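You operate a simulated robot arm through the tools that you are given. There is no shell and no other tool. Be economical: measure what you need, move in short steps, check, and stop when the job is done.

The job below is to be done with a simulated two-armed robot. You get a single attempt, and the scene is never put back.

JOB
Open the gauge drawer, put both bar stubs from the fitting bench top away in the drawer floor and shut the drawer again.

Only the result counts: the job must be done as asked and must still hold three seconds after the hand-in. Knocking over, shifting, dropping, spilling or breaking anything else fails it.

ROBOT AND FRAMES
Two 6-joint arms with two-finger parallel grippers on one trunk, on a base that drives. Base frame: it is fixed to the floor where the robot stands at the start and does not move with it; the origin is under the middle of the robot, x ahead of it, y to its left, z up. Lengths are in cm, angles in rad, forces in N, time in s.
The left shoulder is at the start at [6, 18.7, 102.2], the right one opposite. With the tool pointing down near the work surface each hand reaches from about 28 to 64 cm from the robot's upright axis, wherever it stands, measured 20 degrees to its own side. Places, roughly: gauge drawer [50, -10, 70]; drawer floor [50, -20, 70]; bar stub [50, 200, 75]. Payload 1.57 kg a hand.
The tool frame of a hand sits at the grasp point between the pads (the TCP): z along the fingers, y along the line on which they close. The tips reach 3 cm beyond it. Largest opening 11 cm; finger width 2.4, thickness 1.2; the body of the gripper, 4.8 by 11.2 cm, starts 7.8 cm behind the TCP.
Orientation is told as [roll, pitch, yaw] about the base's x, y, z axes, in that order, counted from this pose: with the fingers straight down and closing along the base's y, the tool's x points along the base's -x, its y along +y and its z along -z.

CONTROLS
- The arms move only by the tool play_rows. It takes "left_targets", "right_targets" or both (then of equal length, played together; a hand with none holds still); each is a list of rows, each a list of 3 entries, a list of its own where there are three numbers: the turn, a rotation vector about the tool's x, y, z in rad, then the shift along the tool's x, y, z in cm, then the closure, from 0 (fully open) to 1 (shut). In form: [[[rx, ry, rz], [x, y, z], hand], ...]. A call has 1 to 8 rows; each row is the pose to reach, as a shift and turn from the pose commanded when the call began, along the tool's axes at that moment. Each row takes 0.2 s and may step no farther than 5 cm and 0.15 rad from the row before; otherwise, or with a gripper value out of range, the whole call is refused. A pose out of reach is approached as far as the arm can. The call stops where the force on the tool passes 40 N (or 10 N more than at its start, if that is more) or the arm is blocked; 0.2 s more then pass. The fingers move at their own pace (about 15.3 cm/s each) and stop on an object; they squeeze with about 33 N. The grip force told is the motor's: it shows also when the fingers shut on nothing. Time passes only in rows, and 0.2 s behind the last, so rows that repeat a pose let the fingers close. It gives the time, the measured TCP pose, the force on the tool (base axes), the opening and the grip force at its end, in the units of the frame above (readings bear some noise).
- Cameras (640 x 400 px; columns grow to the right, rows downward): "scene" is now at [-0.76, -1.36, 154.13]; the picture's right is [-0.19, -0.98, 0.00], its down [-0.86, 0.17, -0.48] and it looks along [0.47, -0.09, -0.88] (base axes); focal length 253 px, centre (320, 200). "left" rides on the left gripper at [7, -1.6, -14.1] in its tool frame; the picture's right is [0.23, 0.97, 0.00], its down [-0.85, 0.20, -0.48] and it looks along [-0.47, 0.11, 0.88] (tool axes); focal length 222 px, centre (320, 200). "right" rides on the right gripper at [7, 1.6, -14.1] in its tool frame; the picture's right is [-0.23, 0.97, 0.00], its down [-0.86, -0.20, -0.48] and it looks along [-0.47, -0.11, 0.88] (tool axes); focal length 222 px, centre (320, 200). There is no depth. A picture from a camera that has moved, and an enlarged one, comes with that camera's place and axes in the base frame and with its lens. The place of the scene camera against the robot may be out by one fixed shift of up to 1.8 cm in any direction.
- snapshot(camera): a new picture of that camera. No time passes.
- slide_trunk(by): slides the trunk up (or, below 0, down) by that many cm; the arms and the scene camera ride with it, the base frame stays. It gives what a move gives, with no picture.
- steer(legs): drives the robot by 1 to 6 legs, each [ahead, left, turn to the left] in cm, cm and rad, along the robot's own axes; the way and the turn of a leg run together, so that a leg with both is an arc; at most 150 cm and 3.142 rad a leg. The arms and the cameras ride along, it lands a little off, and it stops where it bumps. It gives what a move gives.
- head_to(pan, tilt): turns the head with the scene camera to pan (to the left, within 1.501 rad either way) and tilt (down, from -0.506 to 1.204), counted from straight ahead of the robot. It gives what a move gives.
- zoom(camera, box): a new picture of the part [left, top, right, bottom] of that camera's present view, enlarged. No time passes.
- job_done(): hands the job in; it is judged then, once.

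Go step by step. Nothing tells you exact positions but the pictures and the camera data: compare them with the known pose of the tool, close in by small moves and look again before you grip or let go. The budget is 165 turns and 130 pictures, counting those below and the enlarged ones. Unless the task says otherwise, let go and move clear before handing in, and close with one line.

The tools are called after "Emit:" as name(argument=value, ...) on one line, values as JSON. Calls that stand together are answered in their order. play_rows: Moves the arms, as the interface text tells. Its arguments: {"type":"object","properties":{"left_targets":{"type":"array","items":{"type":"array"}},"right_targets":{"type":"array","items":{"type":"array"}}},"required":[]} The other tools are called the same way: slide_trunk (by) slides the trunk up or down; steer (legs) drives the base; head_to (pan, tilt) turns the head that bears the scene camera; snapshot (camera) takes a picture; zoom (camera, box) takes an enlarged picture of a part of a camera's view; job_done () hands the job in.

At the start:

```text
t: 0.0
left_tcp_pos: [37.96, 22.52, 98.65]
left_orientation: [0.002, 0.0, 0.001]
left_contact_force: [0.0, 1.1, 0.2]
left_grip_width: 11.0
left_grasp_force: 0.0
right_tcp_pos: [33.46, -7.86, 93.56]
right_orientation: [-0.002, 0.0, -0.001]
right_contact_force: [0.0, -0.1, 0.0]
right_grip_width: 11.0
right_grasp_force: 0.1
trunk travel left (down, up): [-65.0, 34.0]
robot x, y, heading: [0.02, -0.08, 0.001]
head pan, tilt: [-0.194, 1.073]
```

scene: 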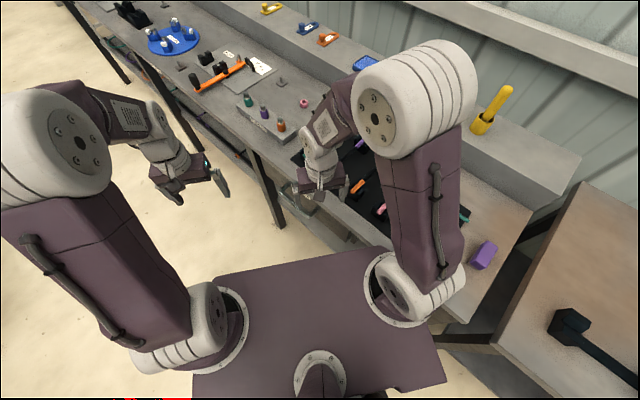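
right: 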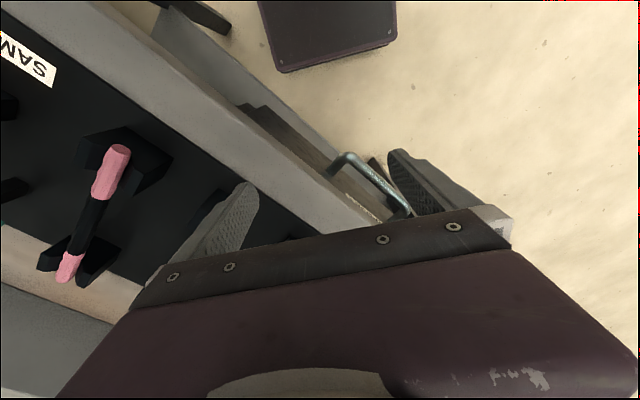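
left: 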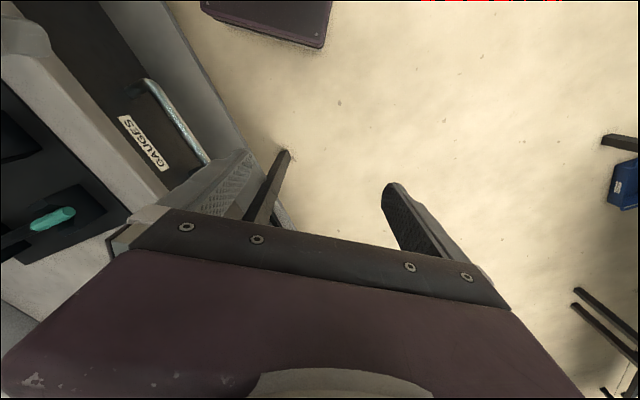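

I see a bench running diagonally in front of me with a drawer labelled GAUGES under its edge. I'll look around with the head first.

Emit:
head_to(pan=0.0, tilt=0.7)

Emit:
snapshot(camera="scene")

Emit:
head_to(pan=1.0, tilt=0.5)

Emit:
snapshot(camera="scene")

```text
t: 0.8
left_tcp_pos: [37.87, 22.52, 98.7]
left_orientation: [0.0, 0.0, 0.001]
left_contact_force: [0.3, 0.2, -1.2]
left_grip_width: 10.99
left_grasp_force: 0.1
right_tcp_pos: [33.5, -7.84, 93.43]
right_orientation: [-0.002, 0.001, 0.0]
right_contact_force: [0.0, 0.8, -0.8]
right_grip_width: 10.99
right_grasp_force: 0.0
trunk travel left (down, up): [-65.0, 34.0]
robot x, y, heading: [-0.18, -0.1, -0.002]
head pan, tilt: [0.0, 0.7]
```

```text
126 pictures are left
camera scene: at [1.36, -0.12, 156.96], right [0.0, -1.0, 0.0], down [-0.64, 0.0, -0.76], along [0.76, 0.0, -0.64], focal length 253 px, centre (320, 200)
```

scene: 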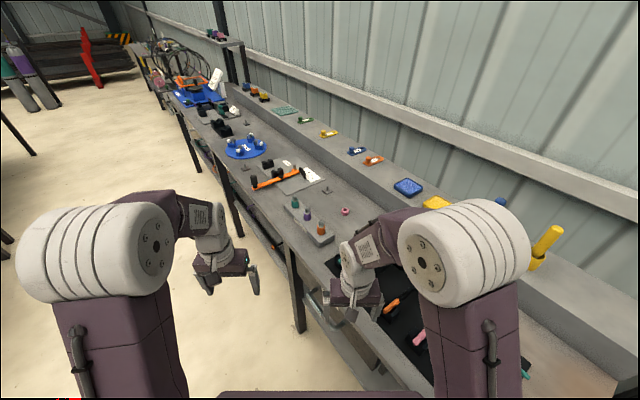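

```text
t: 2.1
left_tcp_pos: [37.99, 22.49, 98.53]
left_orientation: [0.003, 0.0, 0.001]
left_contact_force: [-0.4, -0.3, -0.7]
left_grip_width: 11.0
left_grasp_force: 0.2
right_tcp_pos: [33.49, -7.9, 93.41]
right_orientation: [-0.002, 0.0, 0.0]
right_contact_force: [0.6, 0.5, 0.4]
right_grip_width: 10.96
right_grasp_force: 0.1
trunk travel left (down, up): [-65.0, 34.0]
robot x, y, heading: [-0.15, -0.23, -0.001]
head pan, tilt: [1.0, 0.499]
```

```text
125 pictures are left
camera scene: at [-2.2, 7.53, 158.74], right [0.84, -0.54, 0.0], down [-0.26, -0.4, -0.88], along [0.47, 0.74, -0.48], focal length 253 px, centre (320, 200)
```

scene: 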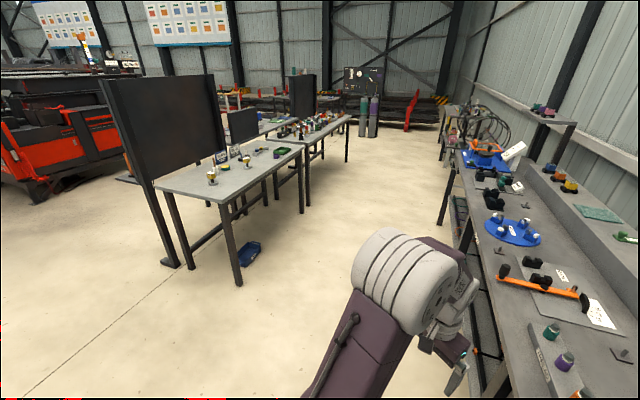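

The table ahead-left is near [50, 220], so it is the fitting bench. I'll zoom there and on the drawer.

Emit:
zoom(camera="scene", box=[150, 100, 360, 231])

Emit:
head_to(pan=-0.3, tilt=1.2)

Emit:
snapshot(camera="scene")

```text
3.05 times, centred on (255, 166) of scene
camera zoom: at [-2.2, 7.53, 158.74], right [0.84, -0.54, 0.0], down [-0.26, -0.4, -0.88], along [0.47, 0.74, -0.48], focal length 772 px, centre (518, 305)
```

zoom: 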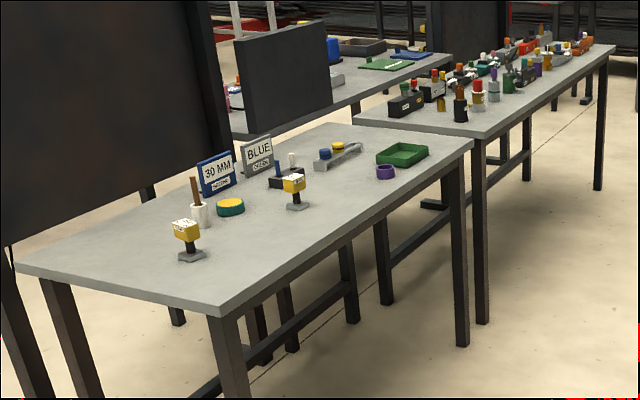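

```text
t: 3.6
left_tcp_pos: [38.03, 22.56, 98.69]
left_orientation: [0.002, -0.001, 0.0]
left_contact_force: [0.6, 0.6, 0.0]
left_grip_width: 10.98
left_grasp_force: 0.0
right_tcp_pos: [33.3, -7.85, 93.41]
right_orientation: [0.0, -0.001, 0.0]
right_contact_force: [0.6, -0.3, -0.3]
right_grip_width: 10.99
right_grasp_force: 0.1
trunk travel left (down, up): [-65.0, 34.0]
robot x, y, heading: [-0.04, 0.05, -0.001]
head pan, tilt: [-0.3, 1.201]
```

```text
123 pictures are left
camera scene: at [-1.78, -1.76, 153.37], right [-0.29, -0.96, 0.0], down [-0.89, 0.27, -0.36], along [0.35, -0.11, -0.93], focal length 253 px, centre (320, 200)
```

scene: 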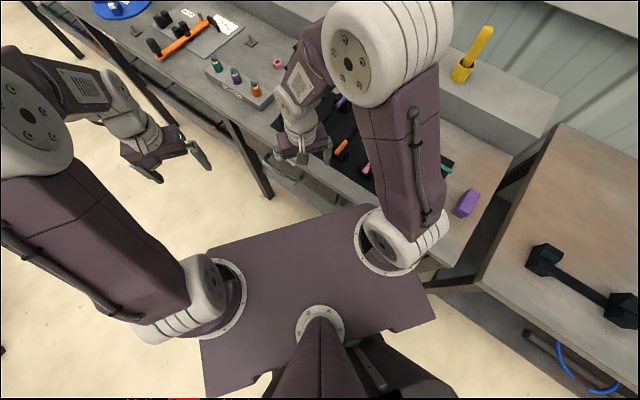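

The gauge drawer's handle is about [45, -2, 70], and the bench front runs at about 45°. I'll back off to the left, turn to face it squarely, then look.

Emit:
steer(legs=[[-8, 38, 0], [0, 0, -0.78]])

Emit:
head_to(pan=0, tilt=0.9)

Emit:
snapshot(camera="scene")

```text
t: 8.1
left_tcp_pos: [34.62, 26.33, 98.78]
left_orientation: [0.002, 0.0, -0.8]
left_contact_force: [-0.4, -0.3, -0.2]
left_grip_width: 11.0
left_grasp_force: 0.1
right_tcp_pos: [9.71, 8.33, 93.44]
right_orientation: [0.0, -0.001, -0.8]
right_contact_force: [0.1, -0.2, 0.3]
right_grip_width: 10.98
right_grasp_force: 0.2
trunk travel left (down, up): [-65.0, 34.0]
robot x, y, heading: [-8.07, 37.86, -0.805]
head pan, tilt: [-0.3, 1.201]
```

```text
t: 8.9
left_tcp_pos: [34.66, 26.22, 98.7]
left_orientation: [0.001, 0.0, -0.802]
left_contact_force: [0.5, -0.3, 0.9]
left_grip_width: 11.01
left_grasp_force: 0.0
right_tcp_pos: [9.65, 8.36, 93.44]
right_orientation: [0.0, -0.001, -0.802]
right_contact_force: [1.0, -0.3, 0.4]
right_grip_width: 11.0
right_grasp_force: 0.1
trunk travel left (down, up): [-65.0, 34.0]
robot x, y, heading: [-8.32, 37.99, -0.802]
head pan, tilt: [0.0, 0.901]
```

```text
122 pictures are left
camera scene: at [-7.98, 36.64, 155.35], right [-0.72, -0.69, 0.0], down [-0.54, 0.56, -0.62], along [0.43, -0.45, -0.78], focal length 253 px, centre (320, 200)
```

scene: 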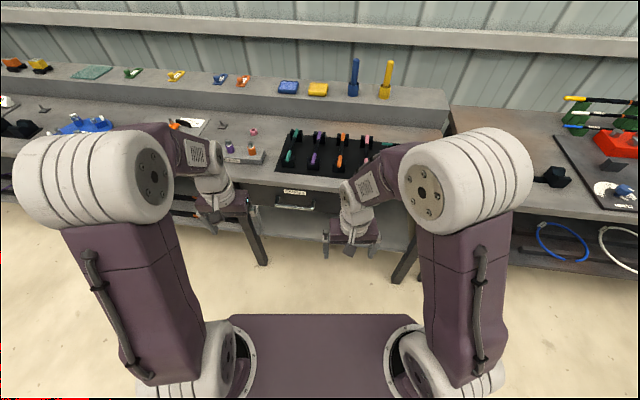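

Now I'm squared up; the drawer is visible between the arms. I'll zoom on it.

Emit:
zoom(camera="scene", box=[230, 160, 360, 241])

Emit:
snapshot(camera="right")

Emit:
snapshot(camera="left")

```text
4.92 times, centred on (295, 200) of scene
camera zoom: at [-7.98, 36.64, 155.35], right [-0.72, -0.69, 0.0], down [-0.54, 0.56, -0.62], along [0.43, -0.45, -0.78], focal length 1247 px, centre (443, 198)
```

zoom: 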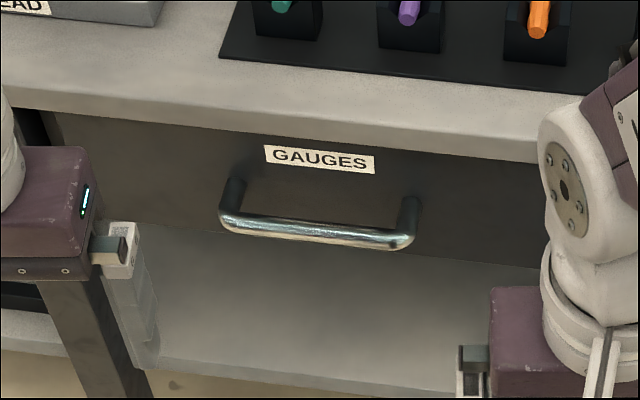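

```text
120 pictures are left
camera right: at [5.96, 14.44, 107.58], right [0.86, 0.51, 0.0], down [0.45, -0.75, 0.48], along [0.25, -0.41, -0.88], focal length 222 px, centre (320, 200)
```

right: 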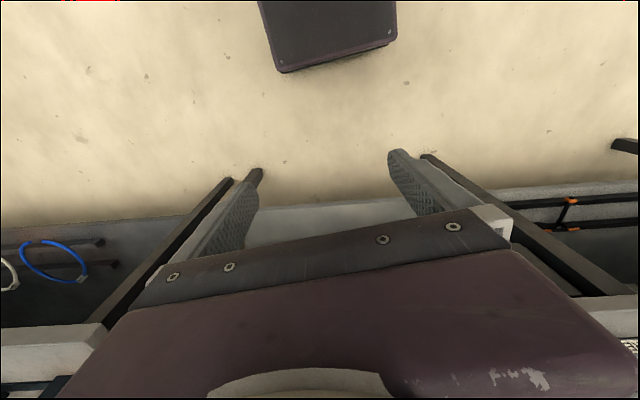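

```text
119 pictures are left
camera left: at [28.56, 30.11, 112.83], right [0.54, 0.84, 0.0], down [0.74, -0.48, 0.48], along [0.4, -0.26, -0.88], focal length 222 px, centre (320, 200)
```

left: 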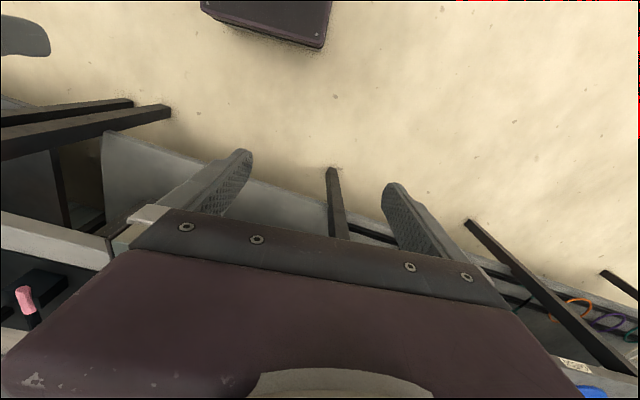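

Handle centre about [44, -2, 70], about 17 cm wide; bench normal is a further ~0.14 rad right. I'll turn to square up, and lower the trunk a bit.

Emit:
steer(legs=[[0, 0, -0.14]])

Emit:
slide_trunk(by=-15)

Emit:
play_rows(left_targets=[[[0, -0.14, 0], [0, 0, 0], 0], [[0, -0.28, 0], [0, 0, 0], 0], [[0, -0.42, 0], [0, 0, 0], 0], [[0, -0.56, 0], [0, 0, 0], 0], [[0, -0.7, 0], [0, 0, 0], 0]])

Emit:
snapshot(camera="scene")

```text
t: 9.9
left_tcp_pos: [32.68, 20.4, 98.71]
left_orientation: [0.0, 0.002, -0.941]
left_contact_force: [0.0, 0.6, 0.3]
left_grip_width: 10.99
left_grasp_force: 0.0
right_tcp_pos: [5.3, 6.24, 93.44]
right_orientation: [0.001, 0.0, -0.942]
right_contact_force: [-0.3, 0.3, -1.0]
right_grip_width: 11.0
right_grasp_force: 0.2
trunk travel left (down, up): [-65.0, 34.0]
robot x, y, heading: [-8.05, 37.99, -0.945]
head pan, tilt: [0.0, 0.901]
```

```text
t: 11.7
left_tcp_pos: [32.66, 20.4, 83.76]
left_orientation: [0.002, 0.0, -0.945]
left_contact_force: [-0.2, 0.5, 0.0]
left_grip_width: 11.0
left_grasp_force: 0.0
right_tcp_pos: [5.29, 6.25, 78.45]
right_orientation: [0.0, 0.0, -0.944]
right_contact_force: [0.2, 0.2, -0.6]
right_grip_width: 11.02
right_grasp_force: 0.0
trunk travel left (down, up): [-50.0, 49.0]
robot x, y, heading: [-8.26, 37.94, -0.942]
head pan, tilt: [0.0, 0.901]
```

```text
t: 12.9
left_tcp_pos: [33.44, 18.19, 84.14]
left_orientation: [-0.051, -0.6, -0.949]
left_contact_force: [1.9, -0.2, -0.2]
left_grip_width: 11.01
left_grasp_force: 0.0
left hand out of reach, approached as far as the arm can: row 4, 5
right_tcp_pos: [5.42, 6.13, 78.45]
right_orientation: [0.0, 0.0, -0.942]
right_contact_force: [0.0, -0.2, -0.4]
right_grip_width: 11.0
right_grasp_force: 0.0
trunk travel left (down, up): [-50.0, 49.0]
robot x, y, heading: [-7.74, 38.36, -0.94]
head pan, tilt: [0.0, 0.901]
```

```text
118 pictures are left
camera scene: at [-8.08, 36.48, 140.35], right [-0.81, -0.59, 0.0], down [-0.46, 0.63, -0.62], along [0.36, -0.5, -0.78], focal length 253 px, centre (320, 200)
```

scene: 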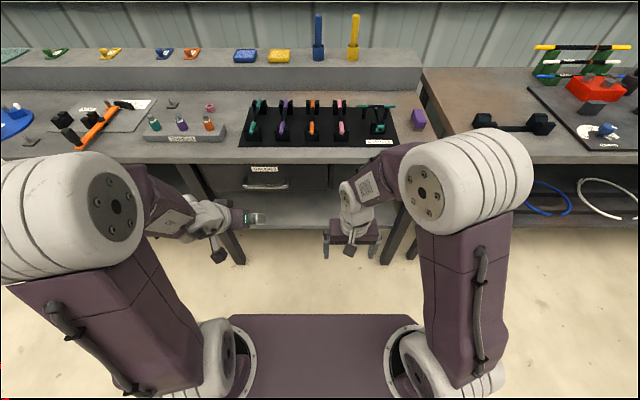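

Fingers tilt forward properly, but the hand is too near to tilt further. I'll reach it forward and then finish the tilt.

Emit:
play_rows(left_targets=[[[0, 0, 0], [-3, 0, 2.5], 0], [[0, 0, 0], [-6, 0, 5], 0], [[0, 0, 0], [-9.2, 0, 7.7], 0]])

```text
t: 13.7
left_tcp_pos: [40.19, 8.01, 82.96]
left_orientation: [-0.056, -0.602, -0.935]
left_contact_force: [0.4, 0.7, 0.0]
left_grip_width: 10.99
left_grasp_force: 0.1
right_tcp_pos: [5.43, 6.07, 78.34]
right_orientation: [0.001, 0.002, -0.942]
right_contact_force: [0.5, -0.2, 0.0]
right_grip_width: 11.0
right_grasp_force: 0.1
trunk travel left (down, up): [-50.0, 49.0]
robot x, y, heading: [-8.0, 37.82, -0.942]
head pan, tilt: [0.0, 0.901]
```

Emit:
play_rows(left_targets=[[[0, -0.15, 0], [0, 0, 0], 0], [[0, -0.3, 0], [0, 0, 0], 0], [[0, -0.45, 0], [0, 0, 0], 0], [[0, -0.6, 0], [0, 0, 0], 0], [[0, -0.75, 0], [0, 0, 0], 0], [[0, -0.88, 0], [0, 0, 0], 0]])

```text
t: 15.1
left_tcp_pos: [44.65, 5.89, 86.24]
left_orientation: [-0.876, -1.41, -0.112]
left_contact_force: [-0.7, -0.2, 0.3]
left_grip_width: 10.99
left_grasp_force: 0.0
left hand out of reach, approached as far as the arm can: row 1, 3, 4, 5, 6
right_tcp_pos: [5.39, 6.18, 78.46]
right_orientation: [0.0, 0.001, -0.942]
right_contact_force: [0.2, 0.1, -0.4]
right_grip_width: 11.01
right_grasp_force: 0.1
trunk travel left (down, up): [-50.0, 49.0]
robot x, y, heading: [-7.9, 38.11, -0.944]
head pan, tilt: [0.0, 0.901]
```

Fingers now point horizontally at the drawer. I'll roll the hand by 90° so it closes vertically.

Emit:
play_rows(left_targets=[[[0, 0, 0.15], [0, 0, 0], 0], [[0, 0, 0.3], [0, 0, 0], 0], [[0, 0, 0.45], [0, 0, 0], 0], [[0, 0, 0.6], [0, 0, 0], 0], [[0, 0, 0.75], [0, 0, 0], 0], [[0, 0, 0.9], [0, 0, 0], 0], [[0, 0, 1.05], [0, 0, 0], 0], [[0, 0, 1.2], [0, 0, 0], 0]])

Emit:
snapshot(camera="scene")

Emit:
snapshot(camera="left")

```text
t: 16.9
left_tcp_pos: [44.63, 5.89, 86.21]
left_orientation: [-0.873, -1.409, -0.118]
left_contact_force: [-0.3, 0.5, -0.3]
left_grip_width: 11.01
left_grasp_force: 0.1
left hand out of reach, approached as far as the arm can: row 1, 2, 3, 4, 5, 6, 7, 8
right_tcp_pos: [5.31, 6.2, 78.46]
right_orientation: [0.002, -0.001, -0.942]
right_contact_force: [-0.8, -0.5, -0.2]
right_grip_width: 11.01
right_grasp_force: 0.1
trunk travel left (down, up): [-50.0, 49.0]
robot x, y, heading: [-7.87, 37.96, -0.948]
head pan, tilt: [0.0, 0.901]
```

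```text
117 pictures are left
camera scene: at [-8.13, 36.5, 140.35], right [-0.81, -0.59, 0.0], down [-0.46, 0.63, -0.62], along [0.36, -0.5, -0.78], focal length 253 px, centre (320, 200)
```

scene: 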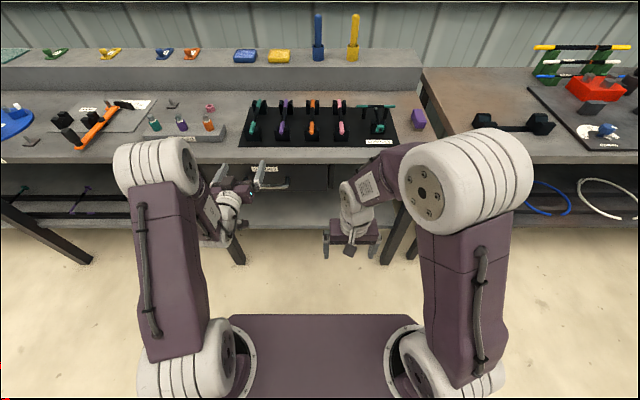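

```text
116 pictures are left
camera left: at [34.42, 16.85, 81.1], right [0.77, 0.54, -0.35], down [0.04, 0.49, 0.87], along [0.64, -0.68, 0.35], focal length 222 px, centre (320, 200)
```

left: 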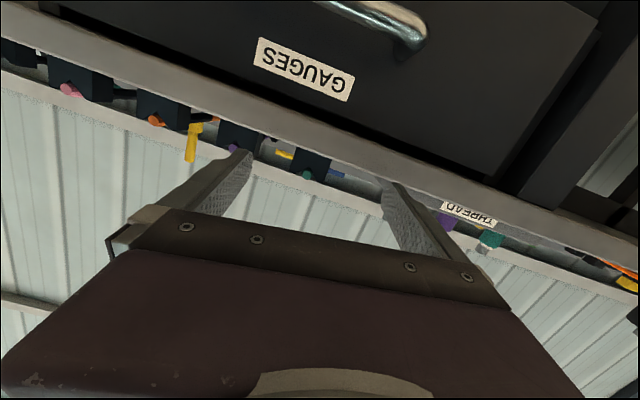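

Positive roll is at its limit, so I'll try the other direction.

Emit:
play_rows(left_targets=[[[0, 0, -0.15], [0, 0, 0], 0], [[0, 0, -0.3], [0, 0, 0], 0], [[0, 0, -0.45], [0, 0, 0], 0], [[0, 0, -0.6], [0, 0, 0], 0], [[0, 0, -0.75], [0, 0, 0], 0], [[0, 0, -0.9], [0, 0, 0], 0], [[0, 0, -1.05], [0, 0, 0], 0], [[0, 0, -1.2], [0, 0, 0], 0]])

```text
t: 18.7
left_tcp_pos: [44.48, 5.88, 86.16]
left_orientation: [-1.463, -0.241, 0.547]
left_contact_force: [0.1, 0.5, 0.3]
left_grip_width: 11.0
left_grasp_force: 0.0
right_tcp_pos: [5.28, 6.17, 78.48]
right_orientation: [-0.001, 0.001, -0.942]
right_contact_force: [0.2, 0.1, -0.3]
right_grip_width: 10.99
right_grasp_force: 0.0
trunk travel left (down, up): [-50.0, 49.0]
robot x, y, heading: [-8.17, 37.93, -0.941]
head pan, tilt: [0.0, 0.901]
```

Rolling worked. I'll level the hand precisely and back off a bit, then lower.

Emit:
play_rows(left_targets=[[[0.05, -0.025, -0.12], [0, 0, -1.5], 0], [[0.1, -0.05, -0.245], [0, 0, -3], 0]])

Emit:
slide_trunk(by=-15)

Emit:
play_rows(left_targets=[[[0, 0, 0], [2.5, 0, 0], 0], [[0, 0, 0], [5, 0, 0], 0]])

Emit:
snapshot(camera="scene")

Emit:
snapshot(camera="left")

```text
t: 19.3
left_tcp_pos: [43.02, 8.86, 86.43]
left_orientation: [-1.573, 0.002, 0.605]
left_contact_force: [-1.0, 0.0, -0.1]
left_grip_width: 11.02
left_grasp_force: 0.1
left hand out of reach, approached as far as the arm can: row 2
right_tcp_pos: [5.3, 6.2, 78.44]
right_orientation: [0.001, 0.0, -0.944]
right_contact_force: [-0.3, -0.6, 0.1]
right_grip_width: 11.0
right_grasp_force: 0.0
trunk travel left (down, up): [-50.0, 49.0]
robot x, y, heading: [-8.03, 37.86, -0.942]
head pan, tilt: [0.0, 0.901]
```

```text
t: 21.0
left_tcp_pos: [43.09, 9.02, 71.31]
left_orientation: [-1.571, -0.003, 0.607]
left_contact_force: [0.2, 0.0, -0.2]
left_grip_width: 11.0
left_grasp_force: 0.1
right_tcp_pos: [5.32, 6.13, 63.45]
right_orientation: [0.001, 0.0, -0.943]
right_contact_force: [0.5, -1.0, -0.1]
right_grip_width: 10.95
right_grasp_force: 0.0
trunk travel left (down, up): [-35.0, 64.0]
robot x, y, heading: [-7.82, 37.62, -0.94]
head pan, tilt: [0.0, 0.901]
```

```text
t: 21.6
left_tcp_pos: [42.24, 8.99, 71.37]
left_orientation: [-1.57, -0.002, 0.597]
left_contact_force: [-0.5, 0.6, 0.4]
left_grip_width: 10.98
left_grasp_force: 0.1
left hand out of reach, approached as far as the arm can: row 1, 2
right_tcp_pos: [5.37, 6.21, 63.39]
right_orientation: [0.0, 0.001, -0.943]
right_contact_force: [0.6, -0.3, -0.2]
right_grip_width: 10.99
right_grasp_force: 0.0
trunk travel left (down, up): [-35.0, 64.0]
robot x, y, heading: [-8.04, 37.96, -0.945]
head pan, tilt: [0.0, 0.901]
```

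```text
115 pictures are left
camera scene: at [-8.13, 36.5, 125.35], right [-0.81, -0.59, 0.0], down [-0.46, 0.63, -0.62], along [0.36, -0.5, -0.78], focal length 253 px, centre (320, 200)
```

scene: 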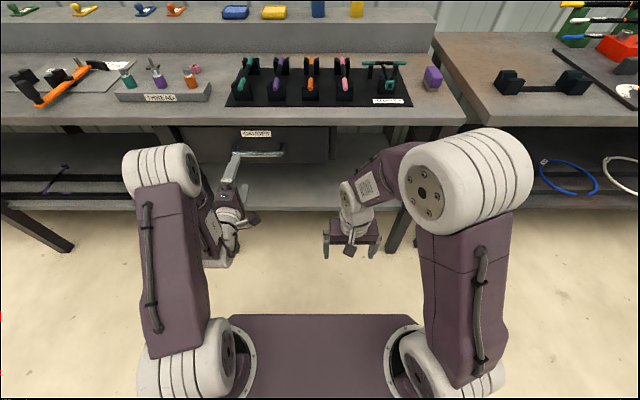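

```text
114 pictures are left
camera left: at [28.48, 16.79, 73.08], right [-0.19, -0.13, -0.97], down [0.44, 0.88, -0.2], along [0.88, -0.46, -0.11], focal length 222 px, centre (320, 200)
```

left: 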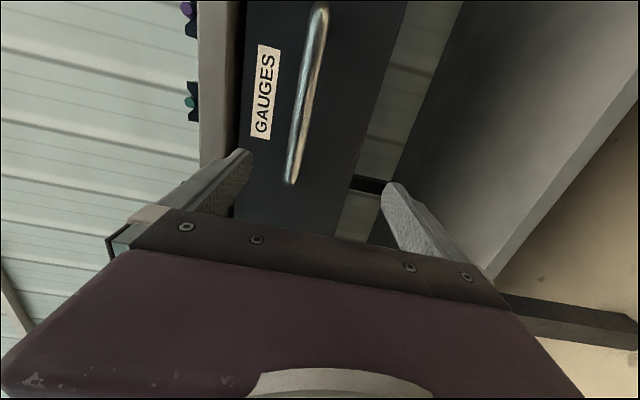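

The handle sits at about z = 74, ~10 cm ahead and ~4.6 cm to the right of the hand. I'll raise the trunk by 2.6 and drive to align.

Emit:
slide_trunk(by=2.6)

Emit:
steer(legs=[[3, -4.8, 0]])

Emit:
snapshot(camera="left")

Emit:
zoom(camera="scene", box=[200, 100, 320, 175])

```text
t: 22.4
left_tcp_pos: [42.31, 8.98, 74.04]
left_orientation: [-1.571, -0.001, 0.598]
left_contact_force: [0.2, -0.1, 0.1]
left_grip_width: 11.01
left_grasp_force: 0.1
right_tcp_pos: [5.31, 6.16, 66.11]
right_orientation: [0.0, -0.001, -0.943]
right_contact_force: [0.7, 0.3, -1.4]
right_grip_width: 11.0
right_grasp_force: 0.0
trunk travel left (down, up): [-37.6, 61.4]
robot x, y, heading: [-7.58, 37.32, -0.944]
head pan, tilt: [0.0, 0.901]
```

```text
t: 23.3
left_tcp_pos: [40.18, 3.71, 74.06]
left_orientation: [-1.572, -0.003, 0.596]
left_contact_force: [0.8, 0.1, -0.3]
left_grip_width: 10.97
left_grasp_force: 0.0
right_tcp_pos: [3.16, 0.81, 65.95]
right_orientation: [0.002, 0.001, -0.944]
right_contact_force: [0.7, 0.2, 0.4]
right_grip_width: 10.97
right_grasp_force: 0.1
trunk travel left (down, up): [-37.6, 61.4]
robot x, y, heading: [-9.92, 32.4, -0.942]
head pan, tilt: [0.0, 0.901]
```

```text
113 pictures are left
camera left: at [26.35, 11.46, 75.67], right [-0.18, -0.13, -0.97], down [0.44, 0.88, -0.2], along [0.88, -0.46, -0.11], focal length 222 px, centre (320, 200)
```

left: 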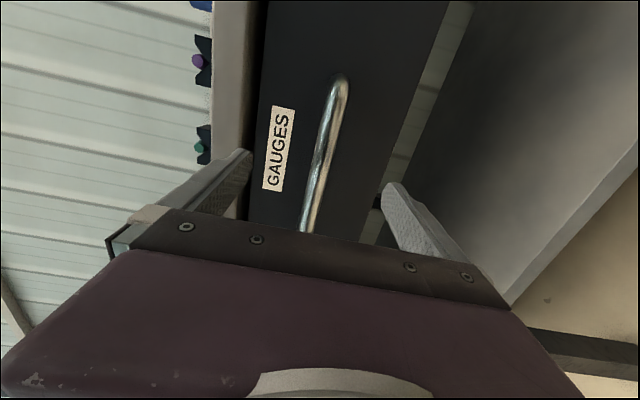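

```text
5.33 times, centred on (260, 138) of scene
camera zoom: at [-10.31, 31.09, 127.95], right [-0.81, -0.59, 0.0], down [-0.46, 0.63, -0.62], along [0.37, -0.5, -0.78], focal length 1351 px, centre (640, 533)
```

zoom: 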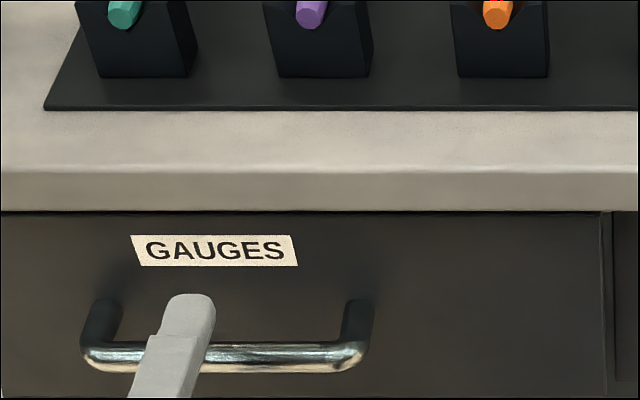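

Aligned: handle centre about 7.5 cm ahead at hand height. I'll part-close and advance 6.3 cm.

Emit:
play_rows(left_targets=[[[0, 0, 0], [0, 0, 0], 0.5], [[0, 0, 0], [0, 0, 2.2], 0.5], [[0, 0, 0], [0, 0, 4.4], 0.5], [[0, 0, 0], [0, 0, 6.3], 0.5]])

Emit:
snapshot(camera="left")

Emit:
zoom(camera="scene", box=[200, 100, 320, 175])

```text
t: 24.3
left_tcp_pos: [44.63, -0.34, 74.0]
left_orientation: [-1.57, -0.002, 0.59]
left_contact_force: [0.1, 0.1, 0.2]
left_grip_width: 5.48
left_grasp_force: 0.1
left hand out of reach, approached as far as the arm can: row 2, 3, 4
right_tcp_pos: [3.22, 0.87, 66.01]
right_orientation: [-0.001, 0.0, -0.942]
right_contact_force: [-0.4, -0.2, -0.2]
right_grip_width: 11.0
right_grasp_force: 0.0
trunk travel left (down, up): [-37.6, 61.4]
robot x, y, heading: [-9.74, 32.68, -0.944]
head pan, tilt: [0.0, 0.901]
```

```text
111 pictures are left
camera left: at [30.92, 7.5, 75.67], right [-0.19, -0.13, -0.97], down [0.45, 0.87, -0.2], along [0.88, -0.47, -0.11], focal length 222 px, centre (320, 200)
```

left: 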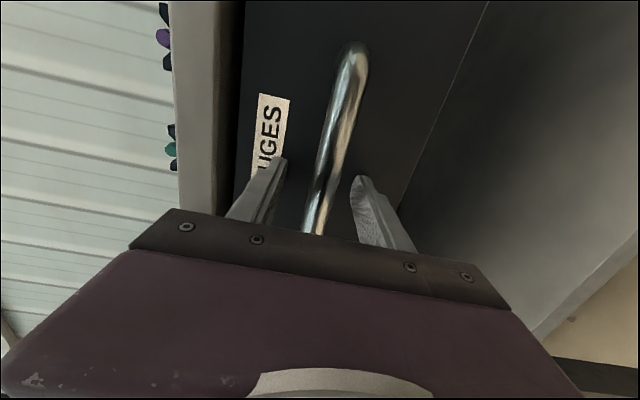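

```text
5.33 times, centred on (260, 138) of scene
camera zoom: at [-10.23, 31.22, 127.95], right [-0.81, -0.59, 0.0], down [-0.46, 0.63, -0.62], along [0.36, -0.5, -0.78], focal length 1351 px, centre (640, 533)
```

zoom: 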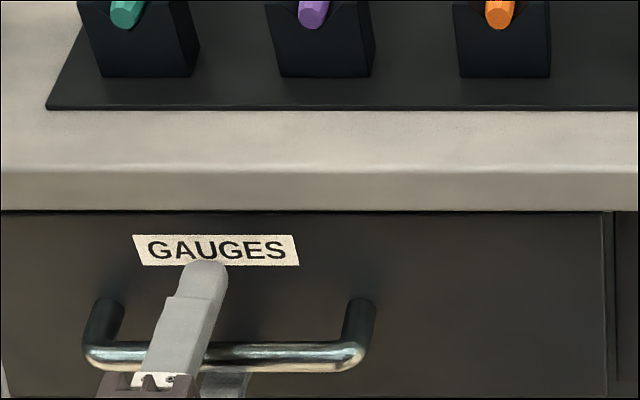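

The bar lies between the fingers. Closing on it.

Emit:
play_rows(left_targets=[[[0, 0, 0], [0, 0, 0], 1], [[0, 0, 0], [0, 0, 0], 1], [[0, 0, 0], [0, 0, 0], 1]])

Emit:
snapshot(camera="left")

```text
t: 25.1
left_tcp_pos: [44.62, -0.34, 74.05]
left_orientation: [-1.572, -0.001, 0.59]
left_contact_force: [-1.2, -1.1, -2.3]
left_grip_width: 1.77
left_grasp_force: 32.2
right_tcp_pos: [3.21, 0.97, 66.04]
right_orientation: [0.001, -0.001, -0.943]
right_contact_force: [0.6, -0.3, -0.5]
right_grip_width: 11.0
right_grasp_force: 0.0
trunk travel left (down, up): [-37.6, 61.4]
robot x, y, heading: [-9.82, 32.71, -0.944]
head pan, tilt: [0.0, 0.901]
```

```text
109 pictures are left
camera left: at [30.9, 7.51, 75.66], right [-0.19, -0.13, -0.97], down [0.45, 0.87, -0.2], along [0.88, -0.47, -0.11], focal length 222 px, centre (320, 200)
```

left: 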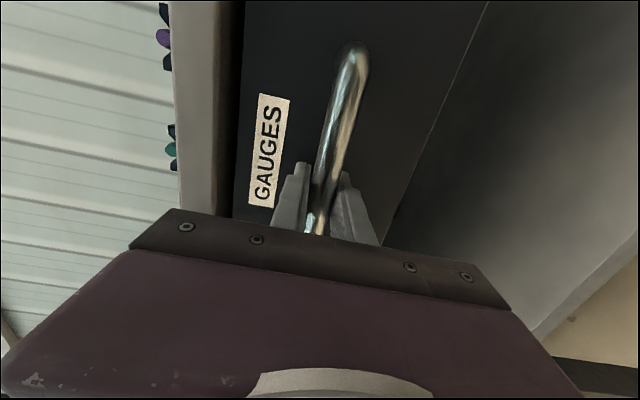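

Gripped (1.77 cm bar). Pull by driving straight back in steps.

Emit:
steer(legs=[[-8, 0, 0]])

Emit:
snapshot(camera="scene")

```text
t: 26.2
left_tcp_pos: [40.03, 6.11, 74.02]
left_orientation: [-1.571, -0.002, 0.59]
left_contact_force: [1.2, 1.5, -3.6]
left_grip_width: 1.75
left_grasp_force: 32.4
right_tcp_pos: [-1.46, 7.38, 66.05]
right_orientation: [-0.001, -0.001, -0.942]
right_contact_force: [-0.4, 0.3, -0.2]
right_grip_width: 10.98
right_grasp_force: 0.1
trunk travel left (down, up): [-37.6, 61.4]
robot x, y, heading: [-14.82, 38.96, -0.94]
head pan, tilt: [0.0, 0.901]
```

```text
108 pictures are left
camera scene: at [-14.88, 37.72, 127.95], right [-0.81, -0.59, 0.0], down [-0.46, 0.63, -0.62], along [0.36, -0.5, -0.78], focal length 253 px, centre (320, 200)
```

scene: 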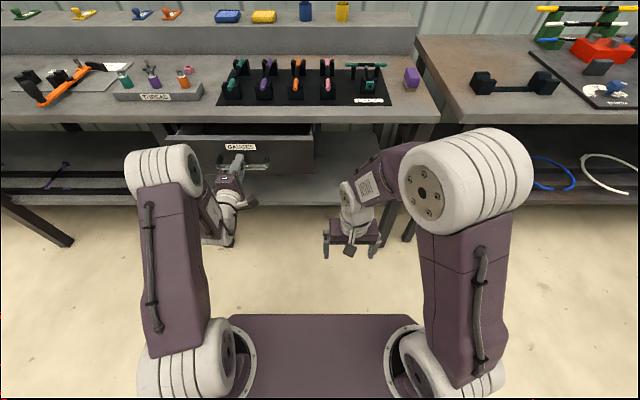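

Drawer is sliding out. Pull further.

Emit:
steer(legs=[[-10, 0, 0]])

Emit:
steer(legs=[[-7, 0, 0]])

Emit:
snapshot(camera="scene")

```text
t: 27.3
left_tcp_pos: [34.06, 14.28, 73.97]
left_orientation: [-1.571, -0.001, 0.589]
left_contact_force: [4.2, 4.3, 0.8]
left_grip_width: 1.77
left_grasp_force: 32.6
right_tcp_pos: [-7.42, 15.68, 66.15]
right_orientation: [-0.001, 0.0, -0.943]
right_contact_force: [-0.3, 0.7, 0.0]
right_grip_width: 11.01
right_grasp_force: 0.1
trunk travel left (down, up): [-37.6, 61.4]
robot x, y, heading: [-20.56, 47.42, -0.94]
head pan, tilt: [0.0, 0.901]
```

```text
t: 28.3
left_tcp_pos: [29.91, 20.06, 74.01]
left_orientation: [-1.57, -0.002, 0.589]
left_contact_force: [1.8, 3.6, 2.2]
left_grip_width: 1.75
left_grasp_force: 32.5
right_tcp_pos: [-11.48, 21.3, 66.02]
right_orientation: [0.0, 0.001, -0.944]
right_contact_force: [0.3, -0.8, 1.2]
right_grip_width: 11.0
right_grasp_force: 0.1
trunk travel left (down, up): [-37.6, 61.4]
robot x, y, heading: [-24.65, 52.85, -0.947]
head pan, tilt: [0.0, 0.901]
```

```text
107 pictures are left
camera scene: at [-25.01, 51.69, 127.96], right [-0.81, -0.59, 0.0], down [-0.46, 0.63, -0.62], along [0.36, -0.5, -0.78], focal length 253 px, centre (320, 200)
```

scene: 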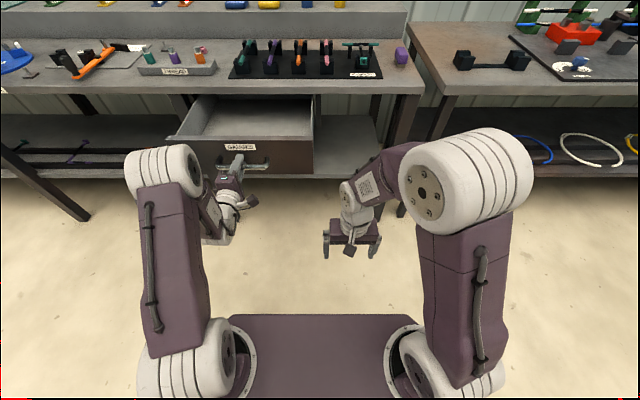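

Drawer is open ~25 cm and empty. I'll release the handle and back away.

Emit:
play_rows(left_targets=[[[0, 0, 0], [0, 0, 0], 0.4], [[0, 0, 0], [0, 0, 0], 0.4]])

Emit:
steer(legs=[[-15, 0, 0]])

Emit:
slide_trunk(by=27.4)

Emit:
snapshot(camera="scene")

```text
t: 28.9
left_tcp_pos: [29.9, 20.04, 73.84]
left_orientation: [-1.57, 0.0, 0.589]
left_contact_force: [0.2, -0.2, -0.5]
left_grip_width: 6.61
left_grasp_force: 0.0
right_tcp_pos: [-11.54, 21.26, 66.06]
right_orientation: [0.002, 0.002, -0.944]
right_contact_force: [0.6, 0.0, 0.3]
right_grip_width: 10.98
right_grasp_force: 0.1
trunk travel left (down, up): [-37.6, 61.4]
robot x, y, heading: [-24.66, 53.1, -0.944]
head pan, tilt: [0.0, 0.901]
```

```text
t: 30.3
left_tcp_pos: [20.82, 32.15, 73.96]
left_orientation: [-1.57, -0.001, 0.588]
left_contact_force: [-0.4, 0.0, 1.0]
left_grip_width: 6.6
left_grasp_force: 0.0
right_tcp_pos: [-20.46, 33.43, 65.98]
right_orientation: [-0.001, 0.0, -0.945]
right_contact_force: [0.5, -0.1, -0.6]
right_grip_width: 11.02
right_grasp_force: 0.1
trunk travel left (down, up): [-37.6, 61.4]
robot x, y, heading: [-33.71, 65.29, -0.944]
head pan, tilt: [0.0, 0.901]
```

```text
t: 33.1
left_tcp_pos: [20.88, 32.06, 101.32]
left_orientation: [-1.569, 0.0, 0.587]
left_contact_force: [0.1, -0.1, 0.1]
left_grip_width: 6.59
left_grasp_force: 0.0
right_tcp_pos: [-20.37, 33.48, 93.52]
right_orientation: [0.001, 0.001, -0.943]
right_contact_force: [0.6, -0.1, 0.3]
right_grip_width: 11.0
right_grasp_force: 0.0
trunk travel left (down, up): [-65.0, 34.0]
robot x, y, heading: [-33.53, 64.71, -0.947]
head pan, tilt: [0.0, 0.901]
```

```text
106 pictures are left
camera scene: at [-33.81, 63.76, 155.35], right [-0.81, -0.59, 0.0], down [-0.46, 0.64, -0.62], along [0.36, -0.5, -0.78], focal length 253 px, centre (320, 200)
```

scene: 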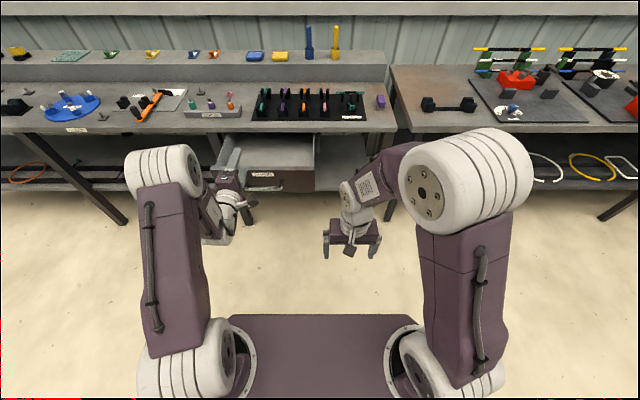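

Drawer is open. Restoring the left hand to the fingers-down pose.

Emit:
play_rows(left_targets=[[[-0.0806, 0.0806, 0.0806], [0, 0, 0], 0], [[-0.161, 0.161, 0.161], [0, 0, 0], 0], [[-0.242, 0.242, 0.242], [0, 0, 0], 0], [[-0.322, 0.322, 0.322], [0, 0, 0], 0], [[-0.403, 0.403, 0.403], [0, 0, 0], 0], [[-0.484, 0.484, 0.484], [0, 0, 0], 0], [[-0.564, 0.564, 0.564], [0, 0, 0], 0], [[-0.645, 0.645, 0.645], [0, 0, 0], 0]])

Emit:
play_rows(left_targets=[[[-0.0806, 0.0806, 0.0806], [0, 0, 0], 0], [[-0.161, 0.161, 0.161], [0, 0, 0], 0], [[-0.242, 0.242, 0.242], [0, 0, 0], 0], [[-0.322, 0.322, 0.322], [0, 0, 0], 0], [[-0.403, 0.403, 0.403], [0, 0, 0], 0], [[-0.484, 0.484, 0.484], [0, 0, 0], 0], [[-0.564, 0.564, 0.564], [0, 0, 0], 0]])

```text
t: 34.9
left_tcp_pos: [21.0, 32.14, 101.5]
left_orientation: [-0.719, -0.338, -0.256]
left_contact_force: [0.7, -0.3, -0.3]
left_grip_width: 11.02
left_grasp_force: 0.1
right_tcp_pos: [-20.45, 33.46, 93.33]
right_orientation: [0.001, 0.002, -0.944]
right_contact_force: [0.0, 0.4, 0.4]
right_grip_width: 11.01
right_grasp_force: 0.2
trunk travel left (down, up): [-65.0, 34.0]
robot x, y, heading: [-33.86, 64.82, -0.948]
head pan, tilt: [0.0, 0.901]
```

```text
t: 36.5
left_tcp_pos: [20.46, 32.71, 101.1]
left_orientation: [0.004, 0.002, -0.981]
left_contact_force: [0.6, -0.1, 0.4]
left_grip_width: 11.02
left_grasp_force: 0.0
left hand out of reach, approached as far as the arm can: row 7
right_tcp_pos: [-20.49, 33.34, 93.43]
right_orientation: [0.001, 0.002, -0.942]
right_contact_force: [0.0, 0.2, -0.8]
right_grip_width: 10.99
right_grasp_force: 0.1
trunk travel left (down, up): [-65.0, 34.0]
robot x, y, heading: [-33.84, 65.25, -0.943]
head pan, tilt: [0.0, 0.901]
```

Left hand is down again. I'll tuck it back, then drive along the aisle and turn around to face the fitting bench.

Emit:
play_rows(left_targets=[[[0, 0, 0], [4.5, 0, 0], 0], [[0, 0, 0], [9, 0, 0], 0], [[0, 0, 0], [13.5, 0, 0], 0], [[0, 0, 0], [17, 0, 0], 0]])

Emit:
steer(legs=[[10, 0, 0], [0, 140, 0], [0, 0, 3.14]])

Emit:
head_to(pan=0, tilt=0.7)

Emit:
snapshot(camera="scene")

```text
t: 37.5
left_tcp_pos: [11.1, 47.3, 101.15]
left_orientation: [0.003, -0.001, -0.979]
left_contact_force: [0.3, 0.2, -0.2]
left_grip_width: 11.0
left_grasp_force: 0.1
right_tcp_pos: [-20.45, 33.59, 93.68]
right_orientation: [0.003, 0.0, -0.944]
right_contact_force: [-0.6, 0.2, 0.7]
right_grip_width: 11.0
right_grasp_force: 0.1
trunk travel left (down, up): [-65.0, 34.0]
robot x, y, heading: [-33.81, 65.04, -0.949]
head pan, tilt: [0.0, 0.901]
```

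```text
t: 52.5
left_tcp_pos: [45.16, 161.49, 101.11]
left_orientation: [0.0, 0.001, 2.062]
left_contact_force: [-0.1, -0.4, 0.1]
left_grip_width: 11.01
left_grasp_force: 0.0
right_tcp_pos: [78.11, 172.08, 93.4]
right_orientation: [0.0, 0.0, 2.1]
right_contact_force: [0.3, -0.2, -0.6]
right_grip_width: 10.98
right_grasp_force: 0.0
trunk travel left (down, up): [-65.0, 34.0]
robot x, y, heading: [88.18, 138.98, 2.105]
head pan, tilt: [0.0, 0.901]
```

```text
t: 53.2
left_tcp_pos: [45.17, 161.56, 100.99]
left_orientation: [0.003, 0.003, 2.063]
left_contact_force: [0.0, -0.6, -0.3]
left_grip_width: 11.02
left_grasp_force: 0.0
right_tcp_pos: [78.1, 172.12, 93.35]
right_orientation: [0.001, -0.001, 2.1]
right_contact_force: [-0.2, 0.2, 0.1]
right_grip_width: 11.0
right_grasp_force: 0.0
trunk travel left (down, up): [-65.0, 34.0]
robot x, y, heading: [88.08, 139.4, 2.099]
head pan, tilt: [0.0, 0.7]
```

```text
105 pictures are left
camera scene: at [85.67, 141.33, 156.96], right [0.86, 0.5, 0.0], down [0.33, -0.56, -0.76], along [-0.39, 0.66, -0.64], focal length 253 px, centre (320, 200)
```

scene: 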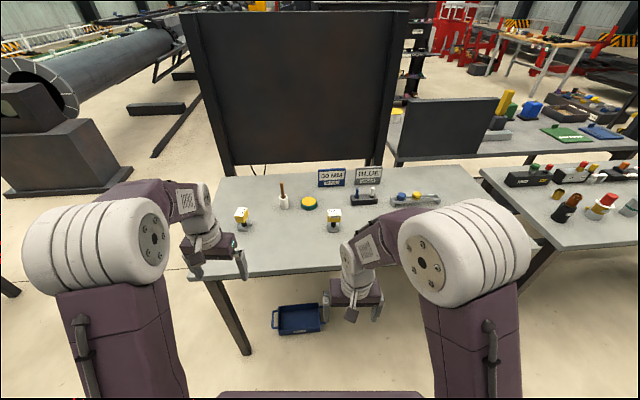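

Emit:
zoom(camera="scene", box=[215, 150, 345, 231])

Emit:
zoom(camera="scene", box=[320, 150, 450, 231])

```text
4.92 times, centred on (280, 190) of scene
camera zoom: at [85.67, 141.33, 156.96], right [0.86, 0.5, 0.0], down [0.33, -0.56, -0.76], along [-0.39, 0.66, -0.64], focal length 1247 px, centre (517, 247)
```

zoom: 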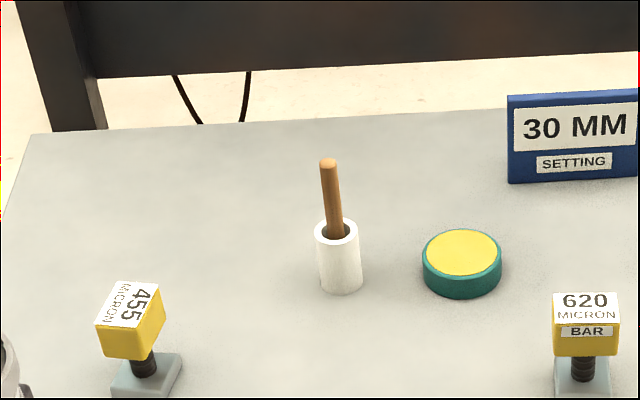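

```text
4.92 times, centred on (385, 190) of scene
camera zoom: at [85.67, 141.33, 156.96], right [0.86, 0.5, 0.0], down [0.33, -0.56, -0.76], along [-0.39, 0.66, -0.64], focal length 1247 px, centre (0, 247)
```

zoom: 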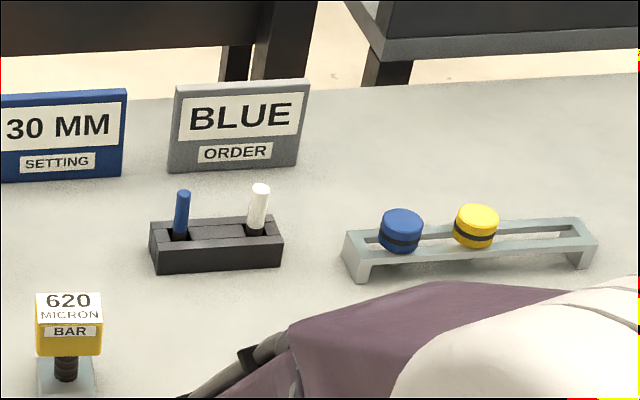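

The two "MICRON BAR" yellow-headed pieces look like the bar stubs, at about [50, 213] and [16, 193]. I'll drive in so each hand faces one.

Emit:
steer(legs=[[0, 15, 0], [26, 0, 0]])

Emit:
head_to(pan=0, tilt=0.95)

Emit:
snapshot(camera="scene")

Emit:
snapshot(camera="left")

Emit:
snapshot(camera="right")

```text
t: 56.1
left_tcp_pos: [18.5, 176.31, 101.07]
left_orientation: [0.002, 0.002, 2.071]
left_contact_force: [-0.3, 0.5, -0.6]
left_grip_width: 10.98
left_grasp_force: 0.1
right_tcp_pos: [51.39, 187.21, 93.47]
right_orientation: [0.001, 0.0, 2.107]
right_contact_force: [0.0, 0.3, 0.3]
right_grip_width: 11.01
right_grasp_force: 0.1
trunk travel left (down, up): [-65.0, 34.0]
robot x, y, heading: [61.67, 154.32, 2.108]
head pan, tilt: [0.0, 0.7]
```

```text
t: 56.8
left_tcp_pos: [18.48, 176.4, 101.03]
left_orientation: [0.002, 0.002, 2.072]
left_contact_force: [0.2, 0.0, -0.1]
left_grip_width: 11.0
left_grasp_force: 0.1
right_tcp_pos: [51.15, 187.17, 93.3]
right_orientation: [0.0, 0.001, 2.107]
right_contact_force: [0.2, 0.5, 0.0]
right_grip_width: 11.0
right_grasp_force: 0.0
trunk travel left (down, up): [-65.0, 34.0]
robot x, y, heading: [61.88, 154.84, 2.107]
head pan, tilt: [0.0, 0.949]
```

```text
102 pictures are left
camera scene: at [59.75, 155.46, 155.0], right [0.86, 0.51, 0.0], down [0.42, -0.7, -0.58], along [-0.3, 0.5, -0.81], focal length 253 px, centre (320, 200)
```

scene: 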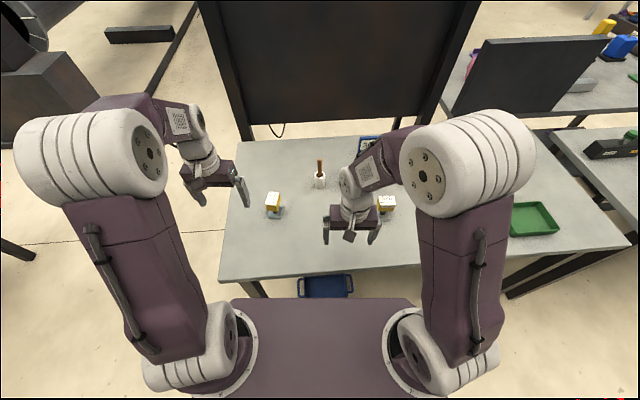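

```text
101 pictures are left
camera left: at [23.12, 171.04, 115.24], right [-0.74, -0.67, 0.0], down [-0.59, 0.66, 0.48], along [-0.32, 0.35, -0.88], focal length 222 px, centre (320, 200)
```

left: 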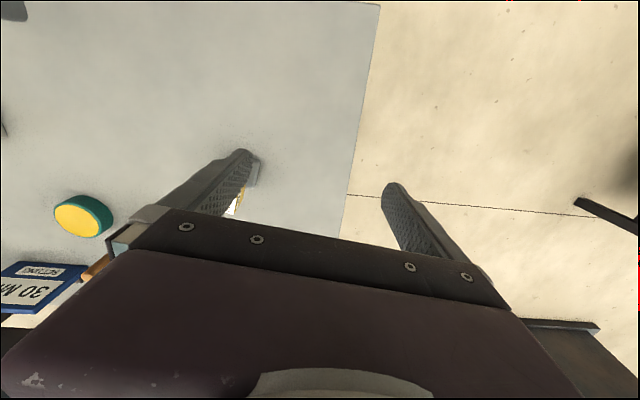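

```text
100 pictures are left
camera right: at [53.38, 180.35, 107.57], right [-0.95, -0.3, 0.0], down [-0.27, 0.84, 0.48], along [-0.14, 0.46, -0.88], focal length 222 px, centre (320, 200)
```

right: 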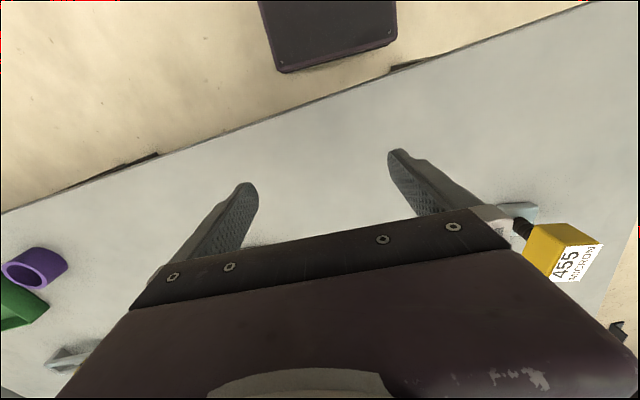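

Emit:
zoom(camera="scene", box=[245, 170, 325, 220])

Emit:
zoom(camera="right", box=[500, 180, 640, 290])

Emit:
zoom(camera="scene", box=[350, 170, 430, 220])

```text
8.00 times, centred on (285, 195) of scene
camera zoom: at [59.75, 155.46, 155.0], right [0.86, 0.51, 0.0], down [0.42, -0.7, -0.58], along [-0.3, 0.5, -0.81], focal length 2026 px, centre (600, 240)
```

zoom: 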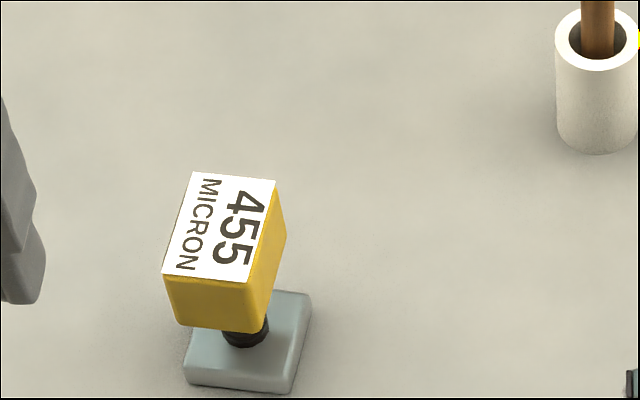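

```text
3.64 times, centred on (570, 235) of right
camera zoom: at [53.38, 180.35, 107.57], right [-0.95, -0.3, 0.0], down [-0.27, 0.84, 0.48], along [-0.14, 0.46, -0.88], focal length 808 px, centre (-589, 73)
```

zoom: 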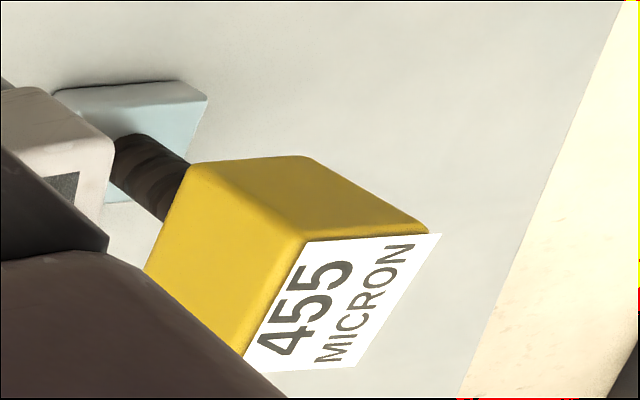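

```text
8.00 times, centred on (390, 195) of scene
camera zoom: at [59.75, 155.46, 155.0], right [0.86, 0.51, 0.0], down [0.42, -0.7, -0.58], along [-0.3, 0.5, -0.81], focal length 2026 px, centre (-240, 240)
```

zoom: 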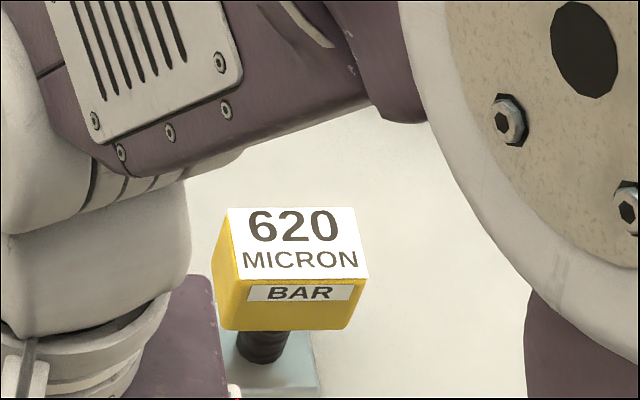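

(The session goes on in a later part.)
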